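You operate a simulated robot arm through the tools that you are given. There is no shell and no other tool. Be economical: measure what you need, move in short steps, check, and stop when the job is done.

Carry out the task below with a simulated two-armed robot. There is one attempt and no reset: what you move stays moved.

TASK
Hold the plate saddle still and scrub the ink off its plate.
Fine: wet the scrub pad at the wash dish; pad back where it lay; the saddle then goes on the shelf over the bench. Set down upright: scrub pad. What is to be rubbed or washed off counts as gone when no trace of it is left.

The check looks at the end state, three seconds after you hand in, the way a careful person would. Anything else that was tipped, shoved, dropped, spilled or broken makes it a failure.

THE ROBOT
Two 7-joint arms with fingered hands on one trunk, on a base that drives. Base frame: it is fixed to the floor where the robot stands at the start and does not move with it; the origin is under the middle of the robot, x ahead of it, y to its left, z up. Readings come in mm, rad, newtons and seconds.
The left shoulder is at the start at [33, 185, 1270], the right one opposite. With the tool pointing down near the work surface each hand reaches from about 100 to 780 mm from the robot's upright axis, wherever it stands, measured 20 degrees to its own side. Places, roughly: scrub pad (5x4x5 cm) [500, -200, 900]; wash dish [600, -200, 900]. Payload 4 kg a hand.
The TCP of each hand is the grasp point between the finger pads, 26 mm short of the fingertips. In the tool frame z runs along the fingers and y along their closing line. The gripper opens to 132 mm. The gripper's body begins 73 mm behind the TCP. The gripper is a hand of 3 fingers: y runs from the thumb to the fingers, the wrist lies at [0, 0, -224] in the tool frame, and closing takes about 1.5 s.
Orientation is that of the tool frame in the base frame, as a unit quaternion [x, y, z, w]. With the fingers straight down and closing along the base's y, the tool's x points along the base's -x, its y along +y and its z along -z.

THE INTERFACE
- The arms move only by the tool drive_tool. It takes "left_moves", "right_moves" or both (then of equal length, played together; a hand with none holds still); each is a list that holds one entry, the list of rows, each a list of 7 numbers: the shift along the tool's x, y, z in units of 500 mm (1.0 is 500 mm), then the turn, a rotation vector about the tool's x, y, z in units of 90 degrees (1.0 is 90 degrees), then the finger opening in m, from 0 to 0.132. In form: [[[x, y, z, wx, wy, wz, claw], ...]]. A call has 1 to 20 rows; each row is the pose to reach, as a shift and turn from the pose commanded when the call began, along the tool's axes at that moment. A call with a number of a shift or a turn outside -1 to 1 is refused whole. A row lasts 0.2 s, in which the tool goes at most 50 mm and 0.15 rad; a call with a longer step from one row to the next is refused whole, and so is a gripper value outside its range. A pose out of reach is approached as far as the arm can. The call stops where the force on the tool passes 40 N (or 10 N more than at its start, if that is more) or the arm is blocked; 0.2 s more then pass. Each finger travels about 72 mm/s and halts on what it meets, pressing with about 29 N; the grip force reading is that of the motor and also rises with nothing between the fingers. The clock runs only during rows and for 0.2 s after the last one: add rows that repeat a pose to give the fingers time. The reply holds the time, the measured pose of the TCP, the force on the tool along the base axes, the opening and the grip force, in the units named above and with some noise, with the torque about the TCP (base axes, N m) and any sound that the robot's microphone picked up, and new pictures: "pictures" is both (left out), scene, wrist or none (wrist: the cameras of the hands that moved).
- Cameras (640 x 400 px; columns grow to the right, rows downward): "scene" is now at [122.9, -2.3, 1516.8]; the picture's right is [-0.02, -1.00, 0.00], its down [-0.42, 0.01, -0.91] and it looks along [0.91, -0.02, -0.42] (base axes); focal length 214 px, centre (320, 200). "left" rides on the left gripper at [-62, 3, -92] in its tool frame; the picture's right is [-0.05, -1.00, 0.00], its down [0.83, -0.04, -0.56] and it looks along [0.55, -0.03, 0.83] (tool axes); focal length 230 px, centre (320, 200). "right" rides on the right gripper at [62, 3, -92] in its tool frame; the picture's right is [-0.05, 1.00, 0.00], its down [-0.83, -0.04, -0.56] and it looks along [-0.55, -0.03, 0.83] (tool axes); focal length 230 px, centre (320, 200). There is no depth. A picture from a camera that has moved, and an enlarged one, comes with that camera's place and axes in the base frame and with its lens.
- lift_body(by): slides the trunk up (or, below 0, down) by that many mm; the arms and the scene camera ride with it, the base frame stays. It gives what a move gives, with no picture.
- base_move(legs): drives the robot by 1 to 6 legs, each [ahead, left, turn to the left] in mm, mm and rad, along the robot's own axes; the way and the turn of a leg run together, so that a leg with both is an arc; at most 1500 mm and 3.142 rad a leg. The arms and the cameras ride along, it lands a little off, and it stops where it bumps. It gives what a move gives, and a new picture of the scene camera.
- hand_shape(shape, hand): the hand has 3 fingers and takes this shape, open, in about a second: jaw (thumb against the fingers, like two jaws); tri (thumb and two fingers); tip (a fingertip pinch); poke (one finger out to press); point (the index stretched); flat (the hand flat); cup (the hand cupped); fist (a fist). The gripper value then closes the fingers along that shape, each until it touches; the sizes above hold for jaw. It gives what a move gives, with no picture.
- head_to(pan, tilt): turns the head with the scene camera to pan (to the left, within 1.501 rad either way) and tilt (down, from -0.506 to 1.204), counted from straight ahead of the robot. It gives what a move gives, and a new picture of the scene camera.
- inspect(camera, box): a new picture of the part [left, top, right, bottom] of that camera's present view, enlarged. The clock stands still meanwhile.
- close_job(): hands the job in; it is judged then, once.

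Work in short steps. Places have to be worked out from the pictures, the camera data and where the tool is seen: move nearer, look again, correct. Check each grasp and each placing, and mend what went wrong. You have 120 turns and 260 pictures in all, those below and enlarged ones among them. Open the grippers and draw the arms clear of the work before you hand the job in, unless the task says otherwise; then end with one line.

The tools are called after ">>>" by a JSON object that holds its "method" and its "body". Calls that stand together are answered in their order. drive_tool: Moves the arms, as the interface text tells. Its arguments: {"type":"object","properties":{"left_moves":{"type":"array","items":{"type":"array","items":{"type":"array","items":{"type":"number"}}}},"right_moves":{"type":"array","items":{"type":"array","items":{"type":"array","items":{"type":"number"}}}},"pictures":{"type":"string","enum":["both","scene","wrist","none"]}},"required":[]} The other tools are called the same way: lift_body (by) slides the trunk up or down; hand_shape (shape, hand) gives the hand a shape; base_move (legs) drives the base; head_to (pan, tilt) turns the head that bears the scene camera; inspect (camera, box) takes an enlarged picture of a part of a camera's view; close_job () hands the job in.

At the start:

```text
time_s: 0.0
left_position: [460.3, 163.9, 1487.4]
left_ee_rot: [0.0, 1.0, -0.001, -0.001]
left_ft_force: [0.2, -0.6, -0.7]
left_moment: [0.03, 0.02, 0.0]
left_grip_width: 131.8
left_grip_force: 0.1
left_shape: jaw
right_position: [431.6, -232.6, 1505.3]
right_ee_rot: [0.0, 1.0, 0.001, 0.001]
right_ft_force: [-0.5, 0.1, 1.0]
right_moment: [-0.02, 0.01, -0.02]
right_grip_width: 131.8
right_grip_force: 0.0
right_shape: jaw
trunk travel left (down, up): [-299.0, 163.0]
robot x, y, heading: [3.6, 0.8, -0.002]
head pan, tilt: [-0.024, 0.361]
```

scene: 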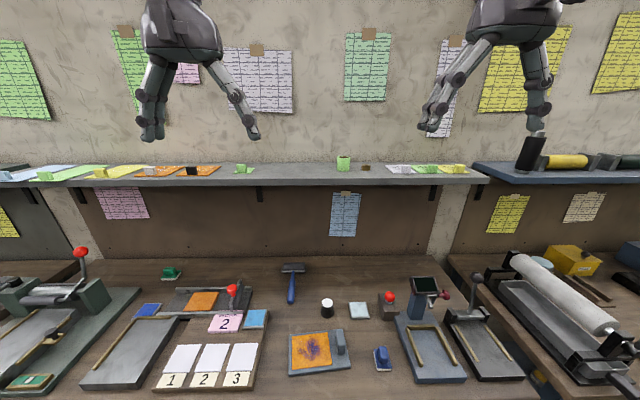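
right: 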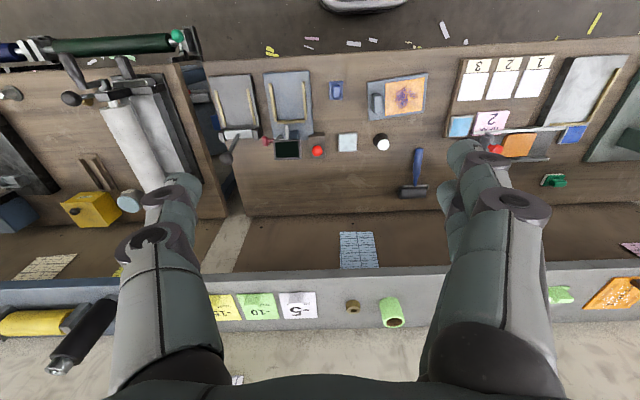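
left: 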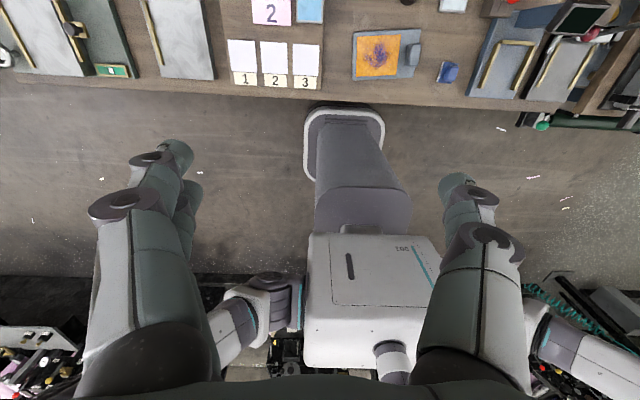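

The ink-stained orange plate with a grey handle looks like the saddle, with a blue pad to its right and a pale dish behind it. I'll enlarge that part of the view.

>>> {"method": "inspect", "body": {"camera": "scene", "box": [260, 250, 420, 390]}}

>>> {"method": "inspect", "body": {"camera": "scene", "box": [220, 140, 480, 200]}}

>>> {"method": "inspect", "body": {"camera": "right", "box": [300, 60, 460, 200]}}

```text
2.86 times, centred on (340, 320) of scene
camera zoom: at [122.9, -2.3, 1516.8], right [-0.02, -1.0, 0.0], down [-0.42, 0.01, -0.91], along [0.91, -0.02, -0.42], focal length 613 px, centre (263, -143)
```

zoom: 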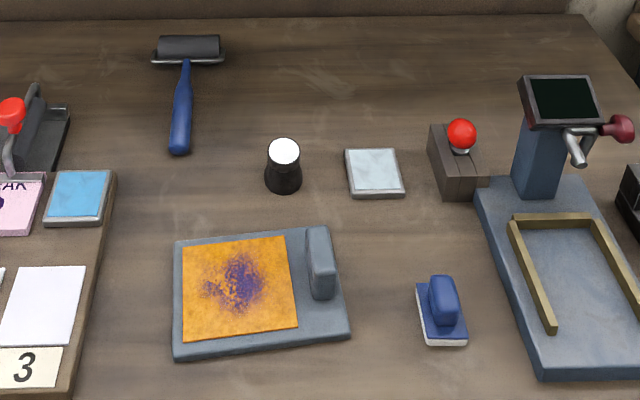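

```text
2.46 times, centred on (350, 170) of scene
camera zoom: at [122.9, -2.3, 1516.8], right [-0.02, -1.0, 0.0], down [-0.42, 0.01, -0.91], along [0.91, -0.02, -0.42], focal length 528 px, centre (246, 274)
```

zoom: 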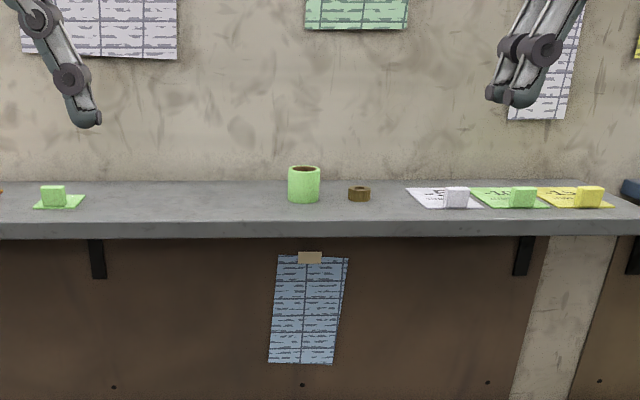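

```text
2.86 times, centred on (380, 130) of right
camera zoom: at [369.6, -229.7, 1598.2], right [0.05, 1.0, 0.0], down [0.83, -0.04, 0.56], along [0.56, -0.03, -0.83], focal length 657 px, centre (149, 400)
```

zoom: 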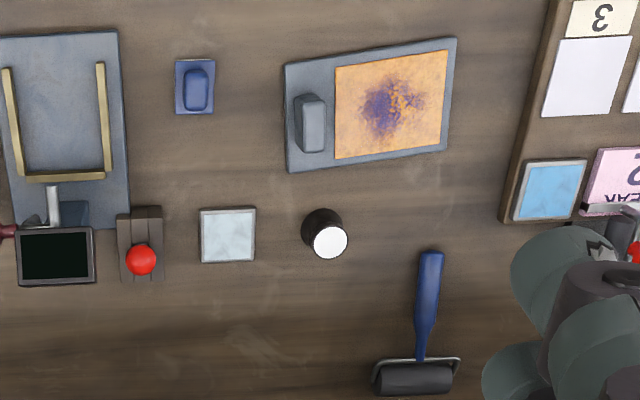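

The pad is at about [475,-182], the dish at [630,-150], and the saddle is centred near [505,0] with its handle on the right at y≈-67. The right hand will hold the handle and the left hand will work the pad, so I'll shift the robot right a little and look down.

>>> {"method": "base_move", "body": {"legs": [[0, -120, 0]]}}

>>> {"method": "head_to", "body": {"pan": 0.0, "tilt": 0.85}}

>>> {"method": "inspect", "body": {"camera": "scene", "box": [220, 130, 420, 255]}}

```text
time_s: 1.2
left_position: [460.4, 46.6, 1487.4]
left_ee_rot: [0.0, 1.0, -0.001, 0.0]
left_ft_force: [0.1, -0.1, 0.4]
left_moment: [0.0, 0.0, 0.0]
left_grip_width: 131.7
left_grip_force: 0.0
left_shape: jaw
right_position: [431.2, -348.7, 1505.5]
right_ee_rot: [-0.001, 1.0, 0.001, 0.002]
right_ft_force: [-0.2, -0.3, 0.1]
right_moment: [-0.03, -0.03, 0.0]
right_grip_width: 131.9
right_grip_force: 0.1
right_shape: jaw
trunk travel left (down, up): [-299.0, 163.0]
robot x, y, heading: [-1.3, -119.8, -0.004]
head pan, tilt: [-0.024, 0.361]
camera scene: at [123.0, -119.1, 1516.8], right [-0.02, -1.0, 0.0], down [-0.42, 0.01, -0.91], along [0.91, -0.02, -0.42], focal length 214 px, centre (320, 200)
```

scene: 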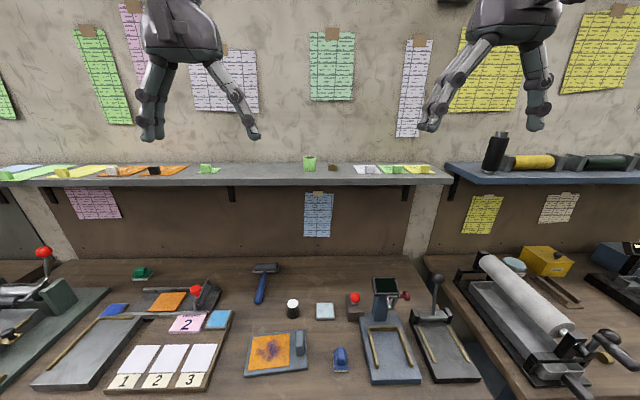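

```text
time_s: 2.2
left_position: [461.1, 44.8, 1488.3]
left_ee_rot: [-0.001, 1.0, -0.001, 0.0]
left_ft_force: [-0.7, -0.6, -0.3]
left_moment: [-0.04, 0.01, 0.0]
left_grip_width: 131.9
left_grip_force: 0.2
left_shape: jaw
right_position: [430.9, -351.7, 1503.9]
right_ee_rot: [-0.001, 1.0, 0.001, 0.001]
right_ft_force: [0.2, 0.1, -0.9]
right_moment: [-0.05, 0.01, 0.01]
right_grip_width: 132.0
right_grip_force: 0.1
right_shape: jaw
trunk travel left (down, up): [-299.0, 163.0]
robot x, y, heading: [-0.1, -119.5, 0.002]
head pan, tilt: [0.0, 0.85]
camera scene: at [105.1, -119.4, 1475.3], right [0.0, -1.0, 0.0], down [-0.79, 0.0, -0.61], along [0.61, 0.0, -0.79], focal length 214 px, centre (320, 200)
```

scene: 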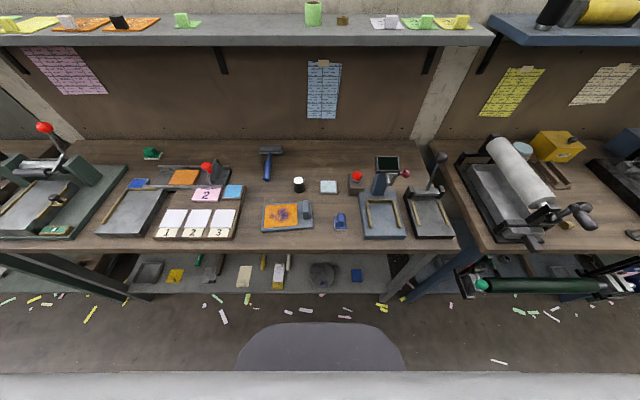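

```text
3.20 times, centred on (320, 192) of scene
camera zoom: at [105.1, -119.4, 1475.3], right [0.0, -1.0, 0.0], down [-0.79, 0.0, -0.61], along [0.61, 0.0, -0.79], focal length 686 px, centre (320, 224)
```

zoom: 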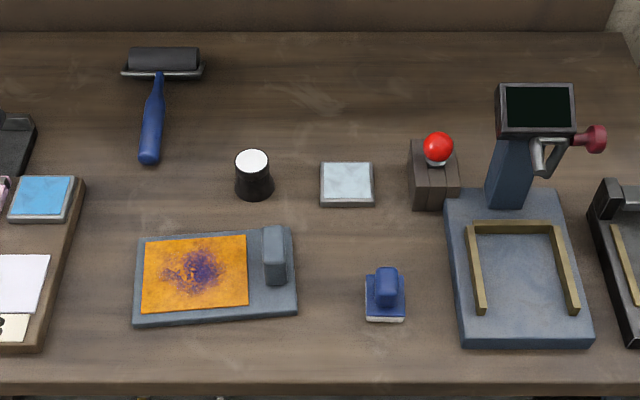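

The layout agrees with my estimates: pad about (480,-187), dish (644,-151), saddle centre (509,-7) with its handle near (515,-72). I'll bring the left hand above the pad, fingers down and closing along y.

>>> {"method": "drive_tool", "body": {"left_moves": [[[-0.004, -0.046, 0.08, 0, 0, 0, 0.1], [-0.008, -0.093, 0.16, 0, 0, 0, 0.08], [-0.011, -0.139, 0.24, 0, 0, 0, 0.08], [-0.015, -0.186, 0.32, 0, 0, 0, 0.08], [-0.019, -0.232, 0.4, 0, 0, 0, 0.08], [-0.023, -0.278, 0.48, 0, 0, 0, 0.08], [-0.027, -0.325, 0.56, 0, 0, 0, 0.08], [-0.03, -0.371, 0.64, 0, 0, 0, 0.08], [-0.034, -0.418, 0.72, 0, 0, 0, 0.08], [-0.038, -0.464, 0.8, 0, 0, 0, 0.08], [-0.038, -0.464, 0.8, 0, 0, 0, 0.08]]]}}

```text
time_s: 4.6
left_position: [480.6, -187.7, 1088.0]
left_ee_rot: [-0.001, 1.0, -0.001, 0.0]
left_ft_force: [0.1, 0.7, -0.8]
left_moment: [-0.02, -0.02, 0.01]
left_grip_width: 80.3
left_grip_force: 0.0
left_shape: jaw
right_position: [429.4, -350.3, 1504.4]
right_ee_rot: [-0.001, 1.0, -0.001, 0.001]
right_ft_force: [-0.1, -0.3, 0.3]
right_moment: [-0.04, 0.01, -0.03]
right_grip_width: 132.0
right_grip_force: 0.0
right_shape: jaw
trunk travel left (down, up): [-299.0, 163.0]
robot x, y, heading: [1.2, -117.3, -0.001]
head pan, tilt: [0.0, 0.85]
camera scene: at [104.8, -118.5, 1475.3], right [0.0, -1.0, 0.0], down [-0.8, 0.0, -0.61], along [0.61, 0.0, -0.8], focal length 214 px, centre (320, 200)
camera left: at [540.8, -184.3, 1180.3], right [0.05, -1.0, 0.0], down [-0.83, -0.04, 0.56], along [-0.55, -0.03, -0.83], focal length 230 px, centre (320, 200)
```

scene: 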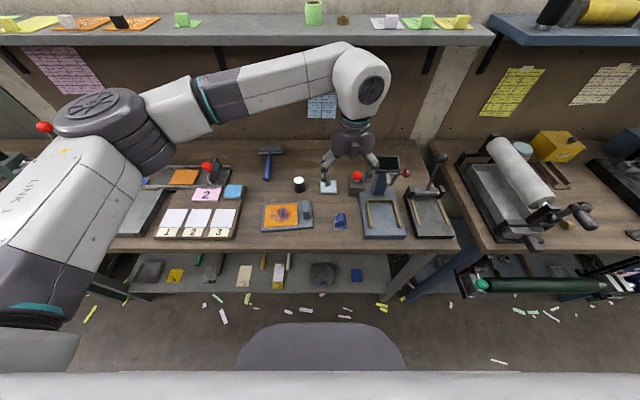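
left: 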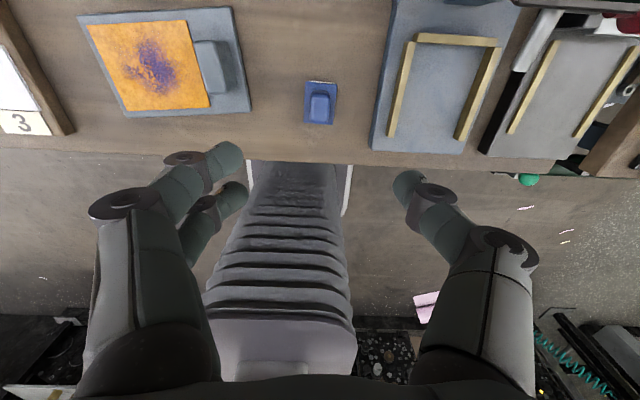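

The pad sits at about (482,-188), as expected. I'll enlarge it to read the knob's position and rotation.

>>> {"method": "inspect", "body": {"camera": "left", "box": [280, 70, 360, 135]}}

>>> {"method": "inspect", "body": {"camera": "left", "box": [70, 0, 260, 125]}}

```text
6.15 times, centred on (320, 102) of left
camera zoom: at [540.8, -184.3, 1180.3], right [0.05, -1.0, 0.0], down [-0.83, -0.04, 0.56], along [-0.55, -0.03, -0.83], focal length 1416 px, centre (320, 800)
```

zoom: 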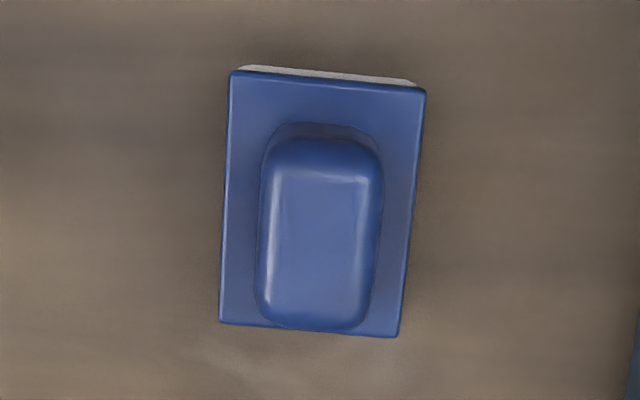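

```text
3.20 times, centred on (165, 62) of left
camera zoom: at [540.8, -184.3, 1180.3], right [0.05, -1.0, 0.0], down [-0.83, -0.04, 0.56], along [-0.55, -0.03, -0.83], focal length 736 px, centre (816, 640)
```

zoom: 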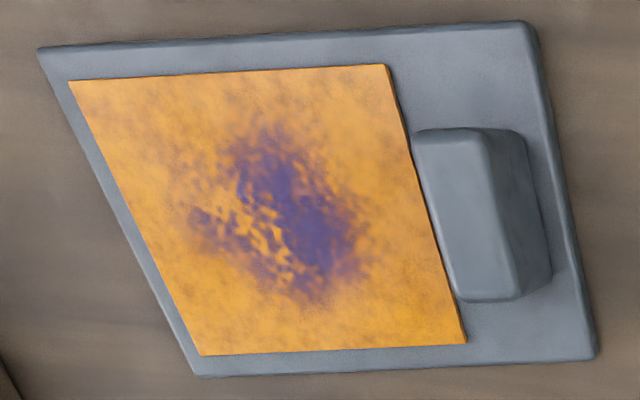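

The pad is square to the base axes, and its knob is about 25 × 38 mm, centred at (482,-188). I'll come down to z≈930 with the fingers either side of the knob.

>>> {"method": "drive_tool", "body": {"left_moves": [[[-0.002, 0, 0.08, 0, 0, 0, 0.075], [-0.002, 0, 0.16, 0, 0, 0, 0.07], [-0.002, 0, 0.24, 0, 0, 0, 0.065], [-0.002, 0, 0.316, 0, 0, 0, 0.065], [-0.002, 0, 0.316, 0, 0, 0, 0.065]]]}}

```text
time_s: 5.8
left_position: [479.1, -187.3, 928.3]
left_ee_rot: [-0.001, 1.0, -0.002, 0.0]
left_ft_force: [-0.5, -0.2, -0.8]
left_moment: [0.02, -0.01, 0.01]
left_grip_width: 65.8
left_grip_force: 0.1
left_shape: jaw
right_position: [429.1, -352.1, 1504.6]
right_ee_rot: [-0.001, 1.0, 0.001, 0.001]
right_ft_force: [-0.3, 1.0, 0.3]
right_moment: [-0.01, 0.02, 0.0]
right_grip_width: 131.7
right_grip_force: 0.0
right_shape: jaw
trunk travel left (down, up): [-299.0, 163.0]
robot x, y, heading: [0.1, -116.5, 0.002]
head pan, tilt: [0.0, 0.85]
camera scene: at [104.8, -119.1, 1475.3], right [0.0, -1.0, 0.0], down [-0.8, 0.0, -0.61], along [0.61, 0.0, -0.8], focal length 214 px, centre (320, 200)
camera left: at [539.7, -185.8, 1020.7], right [0.05, -1.0, 0.0], down [-0.83, -0.04, 0.55], along [-0.55, -0.03, -0.83], focal length 230 px, centre (320, 200)
```

scene: 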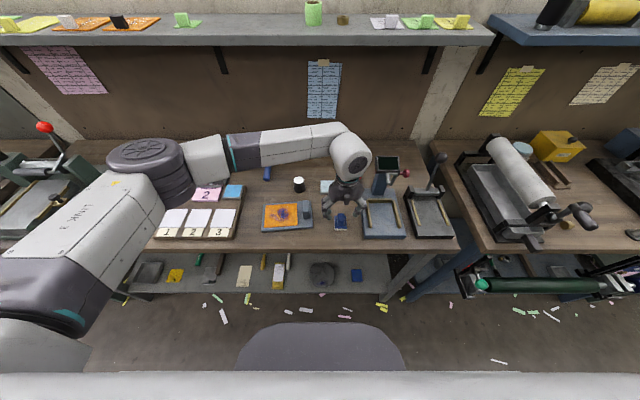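
left: 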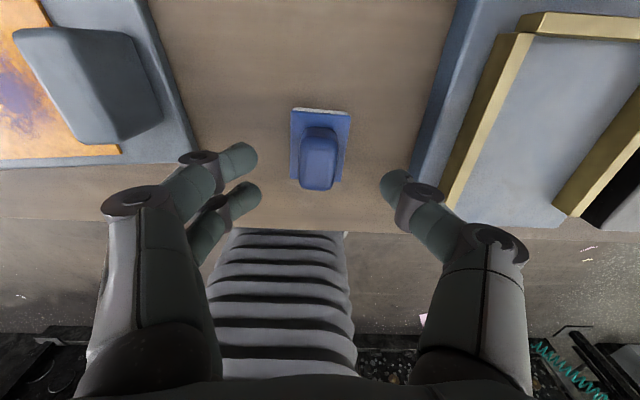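

The knob is centred at about (481,-189). I'll go down to TCP z≈900, which keeps the fingertips above the base flange, and close the fingers.

>>> {"method": "drive_tool", "body": {"left_moves": [[[-0.003, -0.002, 0.03, 0, 0, 0, 0.065], [-0.003, -0.002, 0.056, 0, 0, 0, 0.065], [-0.003, -0.002, 0.056, 0, 0, 0, 0.065]]], "pictures": "wrist"}}

```text
time_s: 6.6
left_position: [480.8, -188.4, 902.2]
left_ee_rot: [-0.001, 1.0, -0.001, 0.0]
left_ft_force: [0.7, -0.3, 0.0]
left_moment: [-0.01, 0.0, 0.0]
left_grip_width: 65.6
left_grip_force: 0.0
left_shape: jaw
right_position: [431.0, -350.6, 1505.4]
right_ee_rot: [-0.001, 1.0, 0.001, 0.001]
right_ft_force: [-0.7, 0.0, -0.2]
right_moment: [-0.02, -0.03, 0.0]
right_grip_width: 131.9
right_grip_force: 0.1
right_shape: jaw
trunk travel left (down, up): [-299.0, 163.0]
robot x, y, heading: [-3.3, -118.9, 0.001]
head pan, tilt: [0.0, 0.85]
camera left: at [541.0, -185.7, 993.8], right [0.05, -1.0, 0.0], down [-0.83, -0.04, 0.56], along [-0.55, -0.03, -0.83], focal length 230 px, centre (320, 200)
```

left: 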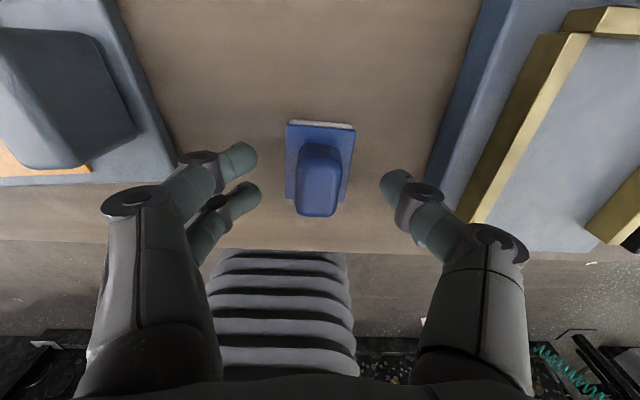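

The triangulated heights are about 871 for the flange and 885–900 for the knob top. I'll lower another 4 mm and close.

>>> {"method": "drive_tool", "body": {"left_moves": [[[0, 0, 0.008, 0, 0, 0, 0.055], [0, 0, 0.008, 0, 0, 0, 0.04], [0, 0, 0.008, 0, 0, 0, 0.025], [0, 0, 0.008, 0, 0, 0, 0.01], [0, 0, 0.008, 0, 0, 0, 0.01], [0, 0, 0.008, 0, 0, 0, 0.01], [0, 0, 0.008, 0, 0, 0, 0.01]]], "pictures": "wrist"}}

>>> {"method": "inspect", "body": {"camera": "scene", "box": [300, 150, 400, 240]}}

```text
time_s: 8.2
left_position: [480.7, -188.6, 897.2]
left_ee_rot: [-0.001, 1.0, 0.0, 0.0]
left_ft_force: [0.4, -0.4, 0.2]
left_moment: [-0.04, 0.01, 0.0]
left_grip_width: 18.7
left_grip_force: 29.3
left_shape: jaw
right_position: [430.7, -351.4, 1505.6]
right_ee_rot: [-0.001, 1.0, 0.0, 0.0]
right_ft_force: [-0.6, -0.3, 0.6]
right_moment: [-0.01, 0.02, -0.01]
right_grip_width: 131.7
right_grip_force: 0.1
right_shape: jaw
trunk travel left (down, up): [-299.0, 163.0]
robot x, y, heading: [-4.0, -118.5, 0.001]
head pan, tilt: [0.0, 0.85]
camera left: at [541.9, -185.9, 990.0], right [0.05, -1.0, 0.0], down [-0.83, -0.04, 0.56], along [-0.55, -0.03, -0.83], focal length 230 px, centre (320, 200)
```

left: 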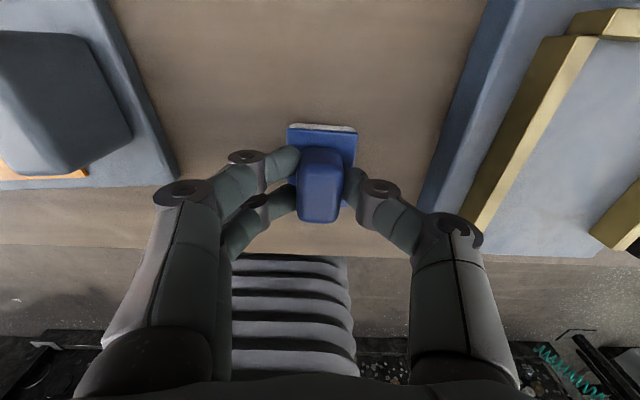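

```text
4.44 times, centred on (350, 195) of scene
camera zoom: at [105.3, -119.2, 1475.2], right [0.0, -1.0, 0.0], down [-0.8, 0.0, -0.61], along [0.61, 0.0, -0.8], focal length 953 px, centre (187, 222)
```

zoom: 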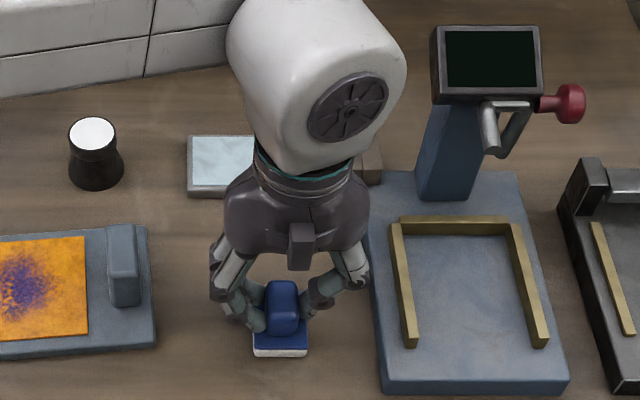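

The pad is gripped, at 18.7 mm opening and 29 N. I'll lift it 80 mm and carry it above the dish.

>>> {"method": "drive_tool", "body": {"left_moves": [[[0, 0, -0.04, 0, 0, 0, 0.01], [0, 0, -0.1, 0, 0, 0, 0.01], [0, 0, -0.16, 0, 0, 0, 0.01], [-0.08, 0.02, -0.16, 0, 0, 0, 0.01], [-0.16, 0.04, -0.16, 0, 0, 0, 0.01], [-0.24, 0.06, -0.16, 0, 0, 0, 0.01], [-0.32, 0.075, -0.16, 0, 0, 0, 0.01], [-0.32, 0.075, -0.16, 0, 0, 0, 0.01]]]}}

>>> {"method": "inspect", "body": {"camera": "left", "box": [240, 100, 400, 250]}}

>>> {"method": "inspect", "body": {"camera": "scene", "box": [280, 130, 400, 220]}}

```text
time_s: 10.0
left_position: [641.3, -150.9, 977.4]
left_ee_rot: [0.0, 1.0, -0.001, 0.0]
left_ft_force: [-0.5, -0.2, 0.4]
left_moment: [0.02, -0.03, -0.04]
left_grip_width: 18.5
left_grip_force: 29.4
left_shape: jaw
right_position: [430.0, -351.0, 1504.1]
right_ee_rot: [-0.001, 1.0, 0.001, 0.001]
right_ft_force: [-0.4, 0.5, 0.5]
right_moment: [0.0, 0.0, 0.03]
right_grip_width: 132.1
right_grip_force: 0.2
right_shape: jaw
trunk travel left (down, up): [-299.0, 163.0]
robot x, y, heading: [1.8, -118.1, 0.001]
head pan, tilt: [0.0, 0.85]
camera scene: at [104.8, -118.9, 1475.3], right [0.0, -1.0, 0.0], down [-0.8, 0.0, -0.61], along [0.61, 0.0, -0.8], focal length 214 px, centre (320, 200)
camera left: at [701.9, -148.5, 1069.7], right [0.05, -1.0, 0.0], down [-0.83, -0.04, 0.56], along [-0.55, -0.03, -0.83], focal length 230 px, centre (320, 200)
```

scene: 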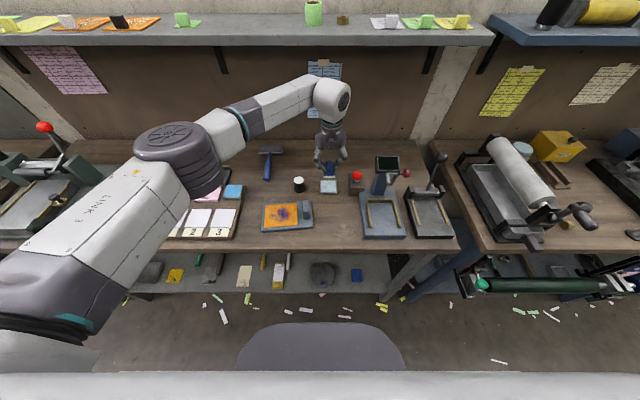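
left: 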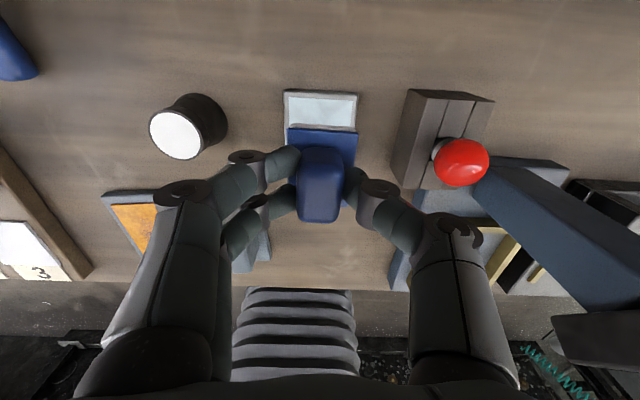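

```text
2.67 times, centred on (320, 175) of left
camera zoom: at [701.9, -148.5, 1069.7], right [0.05, -1.0, 0.0], down [-0.83, -0.04, 0.56], along [-0.55, -0.03, -0.83], focal length 614 px, centre (320, 267)
```

zoom: 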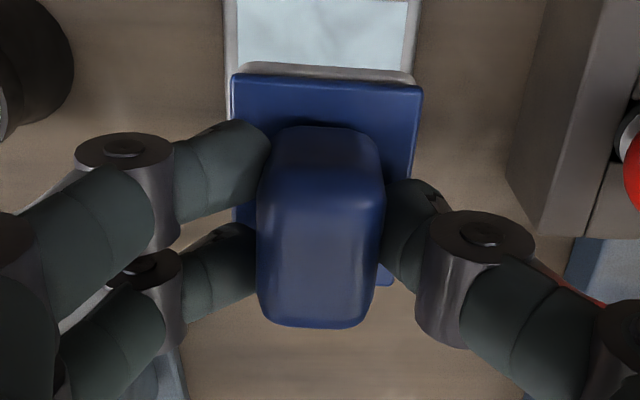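

```text
4.44 times, centred on (340, 175) of scene
camera zoom: at [104.8, -118.9, 1475.3], right [0.0, -1.0, 0.0], down [-0.8, 0.0, -0.61], along [0.61, 0.0, -0.8], focal length 953 px, centre (231, 311)
```

zoom: 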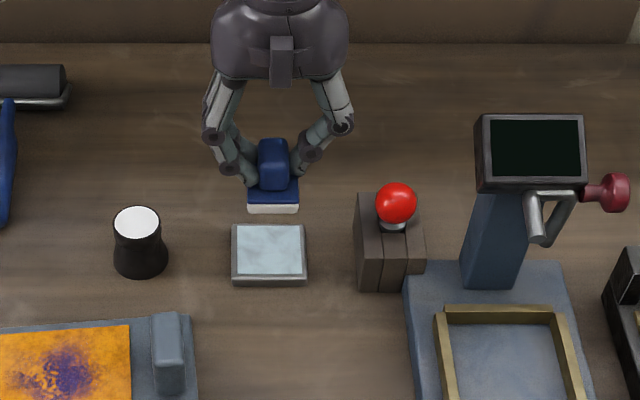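

The dish is centred at about (639,-150) with its rim near z≈860. I'll lower to about z=909 first and read the force.

>>> {"method": "drive_tool", "body": {"left_moves": [[[0.004, 0.002, 0.05, 0, 0, 0, 0.01], [0.004, 0.002, 0.1, 0, 0, 0, 0.01], [0.004, 0.002, 0.13, 0, 0, 0, 0.01], [0.004, 0.002, 0.137, 0, 0, 0, 0.01], [0.004, 0.002, 0.137, 0, 0, 0, 0.01]]], "pictures": "wrist"}}

>>> {"method": "inspect", "body": {"camera": "scene", "box": [280, 130, 400, 220]}}

```text
time_s: 11.2
left_position: [639.7, -150.4, 911.1]
left_ee_rot: [-0.001, 1.0, 0.0, 0.0]
left_ft_force: [0.5, -0.8, 2.8]
left_moment: [0.05, -0.01, -0.01]
left_grip_width: 18.7
left_grip_force: 29.4
left_shape: jaw
right_position: [428.6, -351.5, 1504.8]
right_ee_rot: [-0.002, 1.0, 0.002, 0.001]
right_ft_force: [-0.4, -0.5, -0.2]
right_moment: [0.01, -0.03, -0.06]
right_grip_width: 131.9
right_grip_force: 0.0
right_shape: jaw
trunk travel left (down, up): [-299.0, 163.0]
robot x, y, heading: [-2.2, -116.3, 0.002]
head pan, tilt: [0.0, 0.85]
camera left: at [701.0, -147.2, 1002.4], right [0.05, -1.0, 0.0], down [-0.83, -0.04, 0.55], along [-0.55, -0.03, -0.83], focal length 230 px, centre (320, 200)
```

left: 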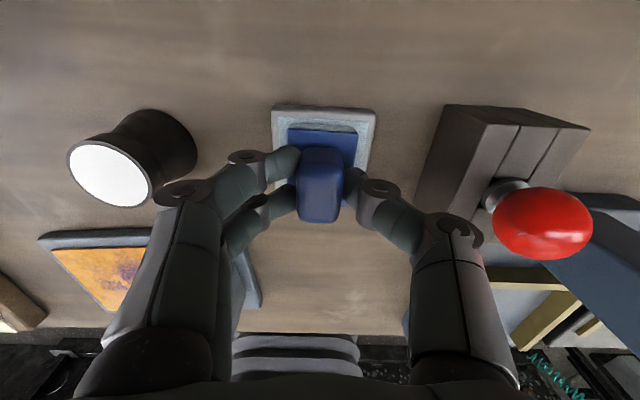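

```text
4.44 times, centred on (340, 175) of scene
camera zoom: at [104.9, -119.2, 1475.3], right [0.0, -1.0, 0.0], down [-0.8, 0.0, -0.61], along [0.61, 0.0, -0.8], focal length 953 px, centre (231, 311)
```

zoom: 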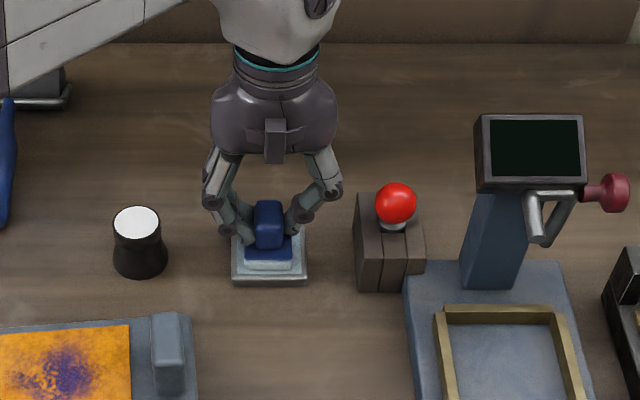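

The pad is inside the dish and just touching, at 2.8 N. I'll press 2–3 mm more and dwell so it gets wet.

>>> {"method": "drive_tool", "body": {"left_moves": [[[0, 0, 0.003, 0, 0, 0, 0.01], [0, 0, 0.005, 0, 0, 0, 0.01], [0, 0, 0.005, 0, 0, 0, 0.01], [0, 0, 0.005, 0, 0, 0, 0.01], [0, 0, 0.005, 0, 0, 0, 0.01], [0, 0, 0.005, 0, 0, 0, 0.01], [0, 0, 0.005, 0, 0, 0, 0.01], [0, 0, 0.005, 0, 0, 0, 0.01]]], "pictures": "none"}}

>>> {"method": "inspect", "body": {"camera": "scene", "box": [310, 150, 360, 200]}}

```text
time_s: 13.0
left_position: [640.4, -149.6, 909.4]
left_ee_rot: [-0.001, 1.0, -0.001, 0.001]
left_ft_force: [5.5, -1.1, 17.7]
left_moment: [-0.01, -0.07, -0.02]
left_grip_width: 19.2
left_grip_force: 29.7
left_shape: jaw
right_position: [429.1, -351.2, 1505.7]
right_ee_rot: [-0.001, 1.0, 0.001, 0.002]
right_ft_force: [1.5, -0.1, -0.2]
right_moment: [0.01, -0.04, 0.02]
right_grip_width: 132.1
right_grip_force: 0.0
right_shape: jaw
trunk travel left (down, up): [-299.0, 163.0]
robot x, y, heading: [4.0, -119.7, 0.001]
head pan, tilt: [0.0, 0.85]
```

```text
8.00 times, centred on (335, 175) of scene
camera zoom: at [103.9, -119.2, 1475.4], right [0.0, -1.0, 0.0], down [-0.79, 0.0, -0.61], along [0.61, 0.0, -0.79], focal length 1716 px, centre (200, 400)
```

zoom: 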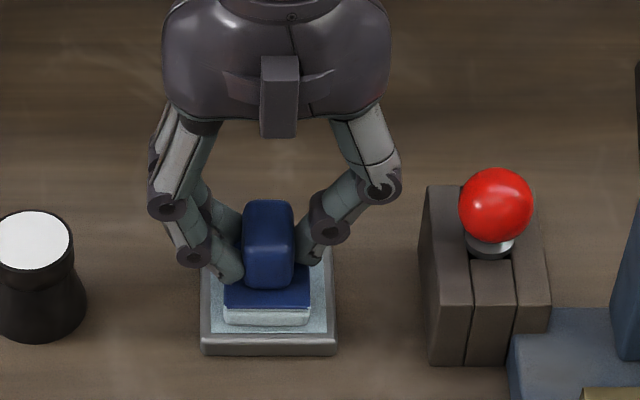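

It pressed at 17.7 N, so the pad is wet. I'll lift it 90 mm, move it toward the area above the plate, and see what the left camera shows of the saddle.

>>> {"method": "drive_tool", "body": {"left_moves": [[[0, 0, -0.05, 0, 0, 0, 0.01], [0, 0, -0.12, 0, 0, 0, 0.01], [0, 0, -0.2, 0, 0, 0, 0.01], [0.05, 0.08, -0.2, 0, 0, 0, 0.01], [0.1, 0.16, -0.2, 0, 0, 0, 0.01], [0.15, 0.24, -0.2, 0, 0, 0, 0.01], [0.2, 0.32, -0.2, 0, 0, 0, 0.01], [0.24, 0.4, -0.2, 0, 0, 0, 0.01], [0.24, 0.4, -0.2, 0, 0, 0, 0.01]]]}}

>>> {"method": "inspect", "body": {"camera": "scene", "box": [240, 150, 380, 250]}}

```text
time_s: 15.0
left_position: [521.9, 50.0, 1006.2]
left_ee_rot: [-0.001, 1.0, 0.0, 0.0]
left_ft_force: [-0.4, -0.3, -1.0]
left_moment: [-0.03, 0.02, 0.01]
left_grip_width: 18.6
left_grip_force: 28.8
left_shape: jaw
right_position: [431.0, -352.5, 1504.5]
right_ee_rot: [-0.001, 1.0, 0.001, 0.001]
right_ft_force: [0.1, -0.4, -0.3]
right_moment: [0.01, 0.01, 0.01]
right_grip_width: 132.0
right_grip_force: 0.1
right_shape: jaw
trunk travel left (down, up): [-299.0, 163.0]
robot x, y, heading: [0.8, -118.5, -0.001]
head pan, tilt: [0.0, 0.85]
camera scene: at [105.8, -120.5, 1475.2], right [0.0, -1.0, 0.0], down [-0.8, 0.0, -0.61], along [0.61, 0.0, -0.8], focal length 214 px, centre (320, 200)
camera left: at [582.3, 52.6, 1098.6], right [0.05, -1.0, 0.0], down [-0.83, -0.04, 0.56], along [-0.55, -0.03, -0.83], focal length 230 px, centre (320, 200)
```

scene: 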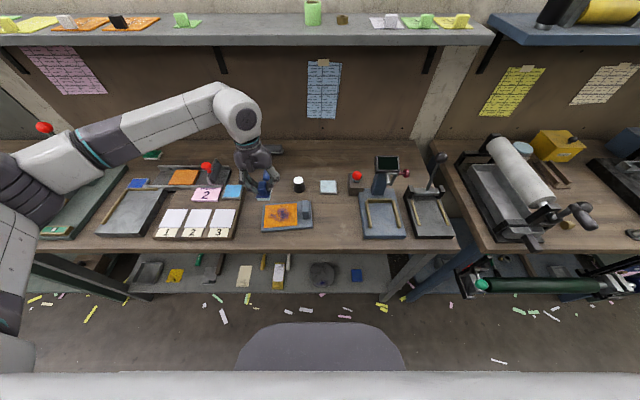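
left: 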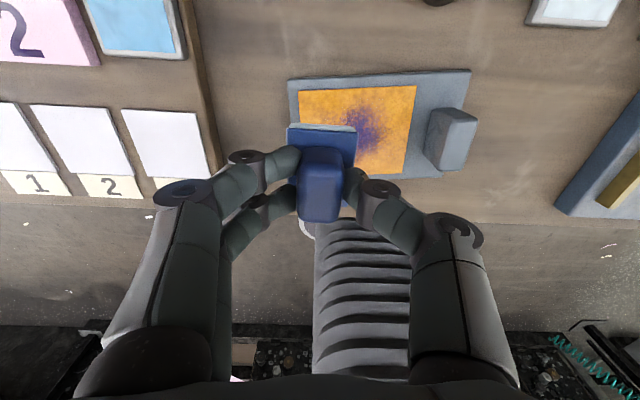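

```text
4.00 times, centred on (310, 200) of scene
camera zoom: at [105.8, -120.5, 1475.2], right [0.0, -1.0, 0.0], down [-0.8, 0.0, -0.61], along [0.61, 0.0, -0.8], focal length 858 px, centre (360, 200)
```

zoom: 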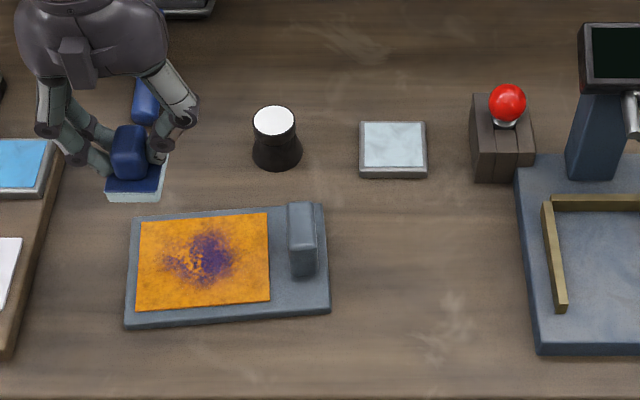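

The pad is visibly wet. Next I'll swing the right hand down to the right of the saddle, yawed so it closes along x, and enlarge the handle for measuring.

>>> {"method": "drive_tool", "body": {"right_moves": [[[-0.015, 0.018, 0.064, 0, 0, -0.0909, 0.12], [-0.03, 0.037, 0.129, 0, 0, -0.1818, 0.11], [-0.046, 0.056, 0.193, 0, 0, -0.2727, 0.1], [-0.061, 0.074, 0.258, 0, 0, -0.3636, 0.1], [-0.076, 0.093, 0.322, 0, 0, -0.4545, 0.1], [-0.092, 0.111, 0.387, 0, 0, -0.5454, 0.1], [-0.107, 0.13, 0.451, 0, 0, -0.6363, 0.1], [-0.122, 0.148, 0.516, 0, 0, -0.7272, 0.1], [-0.137, 0.167, 0.58, 0, 0, -0.8181, 0.1], [-0.153, 0.185, 0.645, 0, 0, -0.909, 0.1], [-0.168, 0.204, 0.71, 0, 0, -1.0, 0.1], [-0.168, 0.204, 0.71, 0, 0, -1.0, 0.1]]]}}

>>> {"method": "inspect", "body": {"camera": "left", "box": [280, 60, 490, 200]}}

```text
time_s: 17.6
left_position: [521.0, 50.3, 1006.2]
left_ee_rot: [0.0, 1.0, -0.001, 0.0]
left_ft_force: [-0.7, 0.0, -0.2]
left_moment: [-0.01, -0.01, 0.02]
left_grip_width: 18.5
left_grip_force: 29.2
left_shape: jaw
right_position: [514.1, -248.6, 1150.4]
right_ee_rot: [0.708, -0.706, 0.0, -0.002]
right_ft_force: [0.3, 0.3, -0.5]
right_moment: [0.0, 0.0, 0.01]
right_grip_width: 100.4
right_grip_force: 0.0
right_shape: jaw
trunk travel left (down, up): [-299.0, 163.0]
robot x, y, heading: [-0.7, -119.6, 0.002]
head pan, tilt: [0.0, 0.85]
camera scene: at [104.6, -119.0, 1475.3], right [0.0, -1.0, 0.0], down [-0.8, 0.0, -0.61], along [0.61, 0.0, -0.8], focal length 214 px, centre (320, 200)
camera right: at [511.6, -310.8, 1243.9], right [-1.0, 0.05, 0.0], down [0.04, 0.83, 0.56], along [0.03, 0.56, -0.83], focal length 230 px, centre (320, 200)
```

scene: 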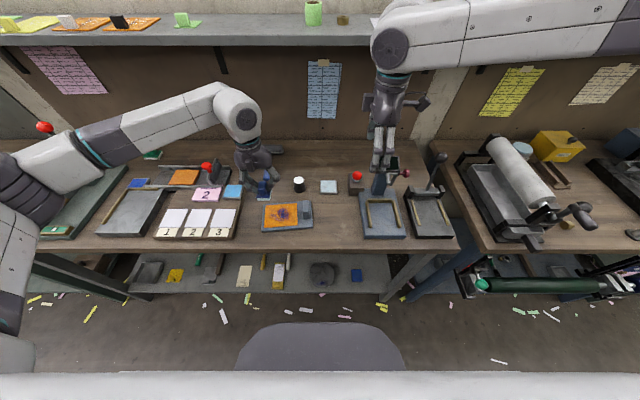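
right: 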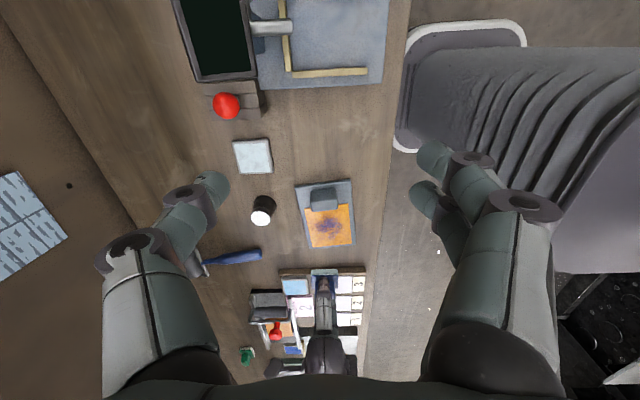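

```text
2.86 times, centred on (385, 130) of left
camera zoom: at [581.7, 53.4, 1098.9], right [0.05, -1.0, 0.0], down [-0.83, -0.04, 0.56], along [-0.55, -0.03, -0.83], focal length 657 px, centre (134, 400)
```

zoom: 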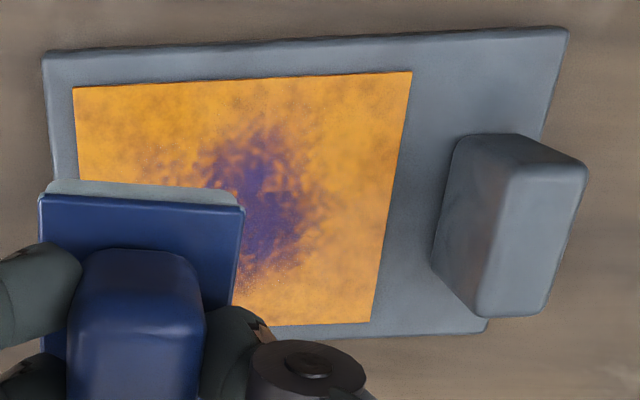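

Triangulation gives a handle top near (518,-73,904), about 47 mm long in x and 22 mm wide. I'll lean the right hand 30° to the right and bring it to a pre-grasp pose, and yaw the left hand 90° so the two hands stay clear of each other.

>>> {"method": "drive_tool", "body": {"right_moves": [[[-0.05, -0.001, 0.058, 0, -0.083, -0.011, 0.1], [-0.1, -0.002, 0.115, 0, -0.166, -0.022, 0.1], [-0.15, -0.003, 0.172, 0, -0.25, -0.033, 0.1], [-0.2, -0.004, 0.23, 0, -0.333, -0.045, 0.1], [-0.2, -0.004, 0.23, 0, -0.333, -0.045, 0.1]]]}}

>>> {"method": "drive_tool", "body": {"left_moves": [[[0, 0, 0, 0, 0, -0.0909, 0.01], [0, 0, 0, 0, 0, -0.1818, 0.01], [0, 0, 0, 0, 0, -0.2727, 0.01], [0, 0, 0, 0, 0, -0.3636, 0.01], [0, 0, 0, 0, 0, -0.4545, 0.01], [0, 0, 0, 0, 0, -0.5454, 0.01], [0, 0, 0, 0, 0, -0.6363, 0.01], [0, 0, 0, 0, 0, -0.7272, 0.01], [0, 0, 0, 0, 0, -0.8181, 0.01], [0, 0, 0, 0, 0, -0.909, 0.01], [0, 0, 0, 0, 0, -1.0, 0.01], [0, 0, 0, 0, 0, -1.0, 0.01]]]}}

```text
time_s: 18.8
left_position: [521.1, 51.9, 1007.3]
left_ee_rot: [-0.001, 1.0, -0.001, 0.0]
left_ft_force: [0.2, -0.4, -0.1]
left_moment: [-0.01, 0.0, -0.01]
left_grip_width: 18.5
left_grip_force: 29.3
left_shape: jaw
right_position: [515.5, -147.3, 1034.8]
right_ee_rot: [0.708, -0.657, -0.183, -0.184]
right_ft_force: [-0.5, 0.4, -1.2]
right_moment: [0.01, -0.03, 0.0]
right_grip_width: 100.3
right_grip_force: 0.0
right_shape: jaw
trunk travel left (down, up): [-299.0, 163.0]
robot x, y, heading: [-0.5, -121.2, 0.001]
head pan, tilt: [0.0, 0.85]
camera scene: at [104.5, -118.8, 1475.4], right [0.0, -1.0, 0.0], down [-0.8, 0.0, -0.61], along [0.61, 0.0, -0.8], focal length 214 px, centre (320, 200)
camera right: at [519.0, -246.7, 1085.0], right [-1.0, -0.02, 0.0], down [-0.01, 0.44, 0.9], along [-0.02, 0.9, -0.44], focal length 230 px, centre (320, 200)
```

scene: 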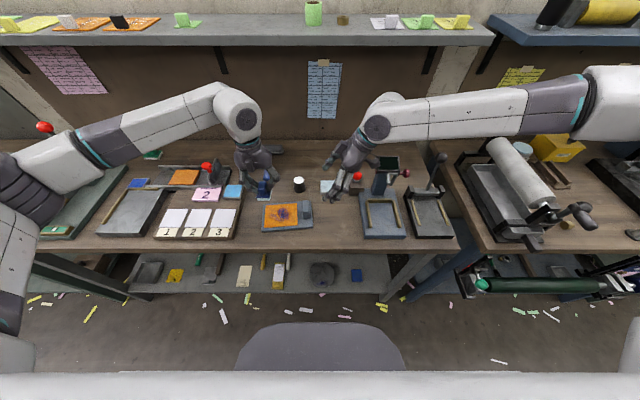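
right: 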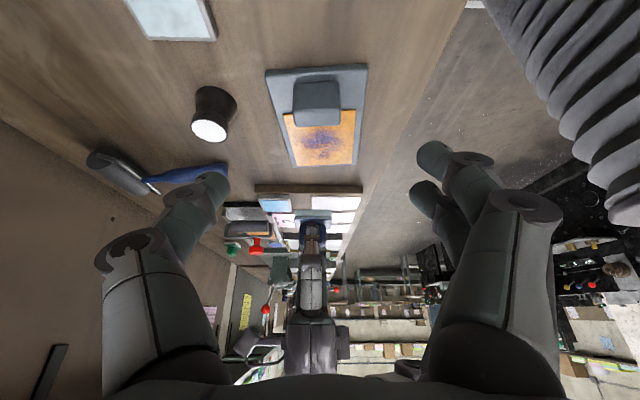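

```text
time_s: 21.4
left_position: [520.2, 50.2, 1006.5]
left_ee_rot: [0.708, -0.706, 0.001, 0.001]
left_ft_force: [0.4, -0.8, -0.1]
left_moment: [0.01, -0.02, 0.04]
left_grip_width: 18.8
left_grip_force: 28.9
left_shape: jaw
right_position: [515.7, -148.2, 1033.7]
right_ee_rot: [0.708, -0.656, -0.184, -0.183]
right_ft_force: [0.0, -0.1, 0.7]
right_moment: [0.01, 0.01, 0.0]
right_grip_width: 100.4
right_grip_force: 0.0
right_shape: jaw
trunk travel left (down, up): [-299.0, 163.0]
robot x, y, heading: [0.4, -119.9, -0.002]
head pan, tilt: [0.0, 0.85]
camera scene: at [105.3, -119.0, 1475.2], right [0.0, -1.0, 0.0], down [-0.8, 0.0, -0.61], along [0.61, 0.0, -0.8], focal length 214 px, centre (320, 200)
camera left: at [515.7, 110.9, 1099.8], right [1.0, 0.06, 0.0], down [0.05, -0.83, 0.56], along [0.03, -0.56, -0.83], focal length 230 px, centre (320, 200)
```

scene: 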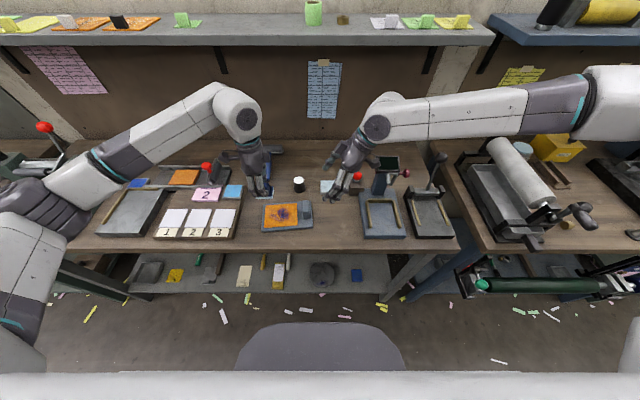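
left: 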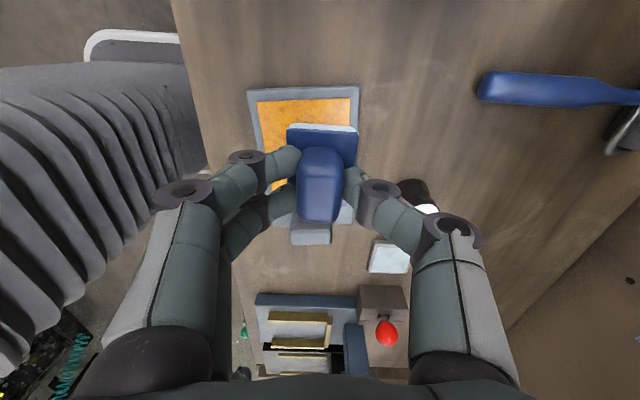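

The right elbow will be low over the neighbouring gear once the hand goes down, so I'll raise the trunk 120 mm to lift both elbows.

>>> {"method": "lift_body", "body": {"by": 120}}

>>> {"method": "drive_tool", "body": {"right_moves": [[[-0.015, 0, 0.026, 0, 0, 0, 0.1]]]}}

```text
time_s: 22.9
left_position: [520.4, 51.3, 1126.4]
left_ee_rot: [0.708, -0.706, 0.0, 0.0]
left_ft_force: [0.2, 0.9, -0.4]
left_moment: [0.01, 0.0, 0.0]
left_grip_width: 18.5
left_grip_force: 29.4
left_shape: jaw
right_position: [514.8, -149.3, 1163.8]
right_ee_rot: [0.709, -0.656, -0.178, -0.189]
right_ft_force: [0.0, 0.2, -0.1]
right_moment: [0.0, 0.02, 0.01]
right_grip_width: 100.4
right_grip_force: 0.0
right_shape: jaw
trunk travel left (down, up): [-419.0, 43.0]
robot x, y, heading: [-2.2, -118.2, 0.002]
head pan, tilt: [0.0, 0.85]
```

```text
time_s: 23.3
left_position: [519.7, 49.0, 1127.3]
left_ee_rot: [0.708, -0.706, 0.0, 0.0]
left_ft_force: [-0.5, -0.3, -0.5]
left_moment: [0.0, 0.01, -0.03]
left_grip_width: 18.7
left_grip_force: 28.4
left_shape: jaw
right_position: [507.5, -146.1, 1160.5]
right_ee_rot: [0.709, -0.656, -0.176, -0.189]
right_ft_force: [0.5, 0.2, 0.6]
right_moment: [0.02, -0.03, 0.0]
right_grip_width: 100.4
right_grip_force: 0.0
right_shape: jaw
right hand out of reach, approached as far as the arm can: row 1
trunk travel left (down, up): [-419.0, 43.0]
robot x, y, heading: [-1.9, -117.2, 0.0]
head pan, tilt: [0.0, 0.85]
camera scene: at [70.1, -118.9, 1603.9], right [0.0, -1.0, 0.0], down [-0.75, 0.0, -0.66], along [0.66, 0.0, -0.75], focal length 214 px, centre (320, 200)
camera right: at [509.8, -244.9, 1210.1], right [-1.0, -0.02, -0.01], down [-0.02, 0.44, 0.9], along [-0.02, 0.9, -0.44], focal length 230 px, centre (320, 200)
```

scene: 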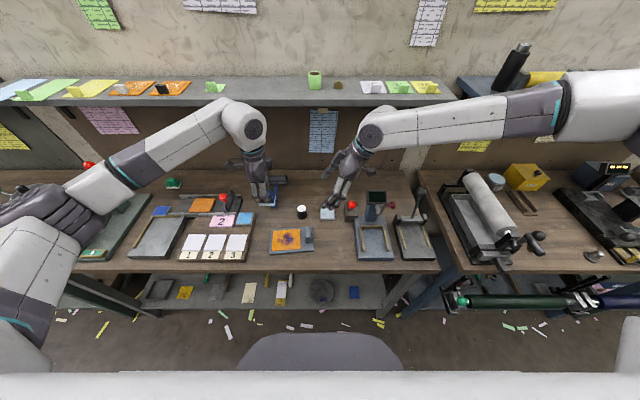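
right: 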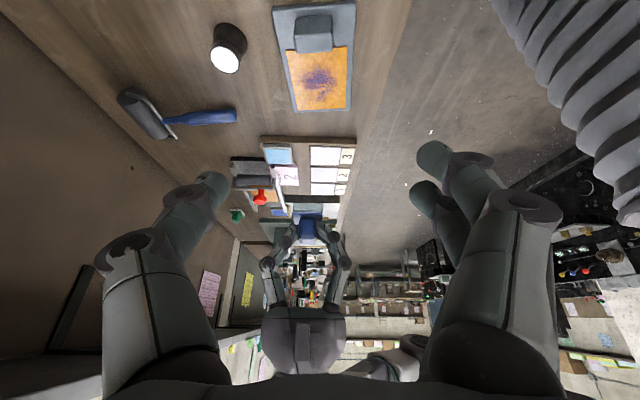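

The arm is near a limit at this height. I'll lower it toward the pre-grasp pose and see whether it clears.

>>> {"method": "drive_tool", "body": {"right_moves": [[[0.03, -0.004, 0.08, 0, 0, 0, 0.1], [0.06, -0.008, 0.16, 0, 0, 0, 0.1], [0.095, -0.012, 0.24, 0, 0, 0, 0.1], [0.13, -0.016, 0.329, 0, 0, 0, 0.1], [0.13, -0.016, 0.329, 0, 0, 0, 0.1]]]}}

>>> {"method": "inspect", "body": {"camera": "right", "box": [200, 0, 460, 170]}}

```text
time_s: 24.5
left_position: [519.9, 50.1, 1126.9]
left_ee_rot: [0.708, -0.706, 0.0, 0.001]
left_ft_force: [0.1, -0.8, -1.0]
left_moment: [0.0, 0.02, 0.02]
left_grip_width: 18.7
left_grip_force: 28.9
left_shape: jaw
right_position: [470.3, -188.8, 1058.4]
right_ee_rot: [0.709, -0.656, -0.178, -0.189]
right_ft_force: [-0.7, 0.2, -0.6]
right_moment: [0.01, 0.01, 0.02]
right_grip_width: 100.7
right_grip_force: 0.0
right_shape: jaw
right hand out of reach, approached as far as the arm can: row 1, 2, 3, 4, 5
trunk travel left (down, up): [-419.0, 43.0]
robot x, y, heading: [2.2, -119.9, 0.004]
head pan, tilt: [0.0, 0.85]
camera scene: at [70.6, -118.8, 1603.9], right [0.0, -1.0, 0.0], down [-0.76, 0.0, -0.66], along [0.66, 0.0, -0.76], focal length 214 px, centre (320, 200)
camera right: at [473.0, -288.8, 1109.6], right [-1.0, -0.02, -0.01], down [-0.02, 0.44, 0.9], along [-0.02, 0.9, -0.44], focal length 230 px, centre (320, 200)
```

scene: 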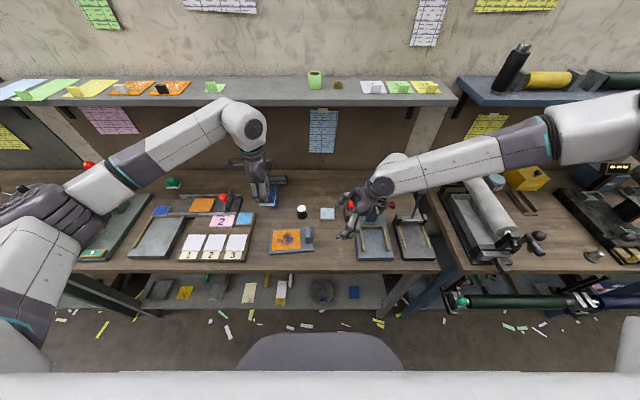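
right: 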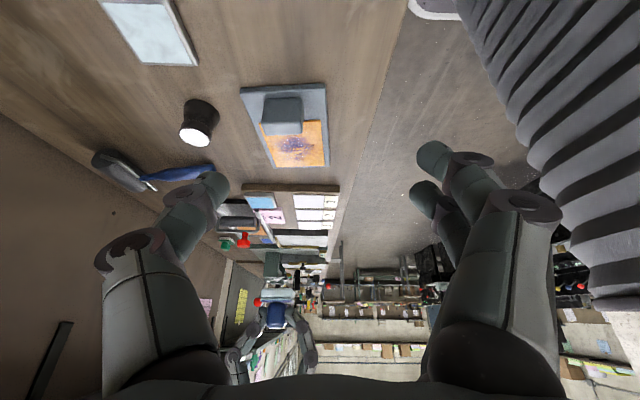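

```text
2.35 times, centred on (330, 85) of right
camera zoom: at [473.0, -288.8, 1109.6], right [-1.0, -0.02, -0.01], down [-0.02, 0.44, 0.9], along [-0.02, 0.9, -0.44], focal length 541 px, centre (296, 471)
```

zoom: 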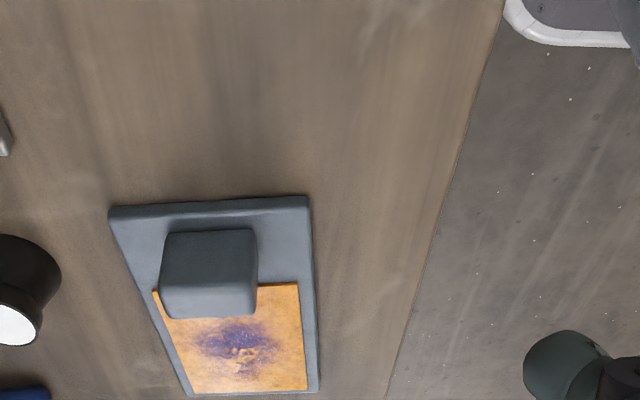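

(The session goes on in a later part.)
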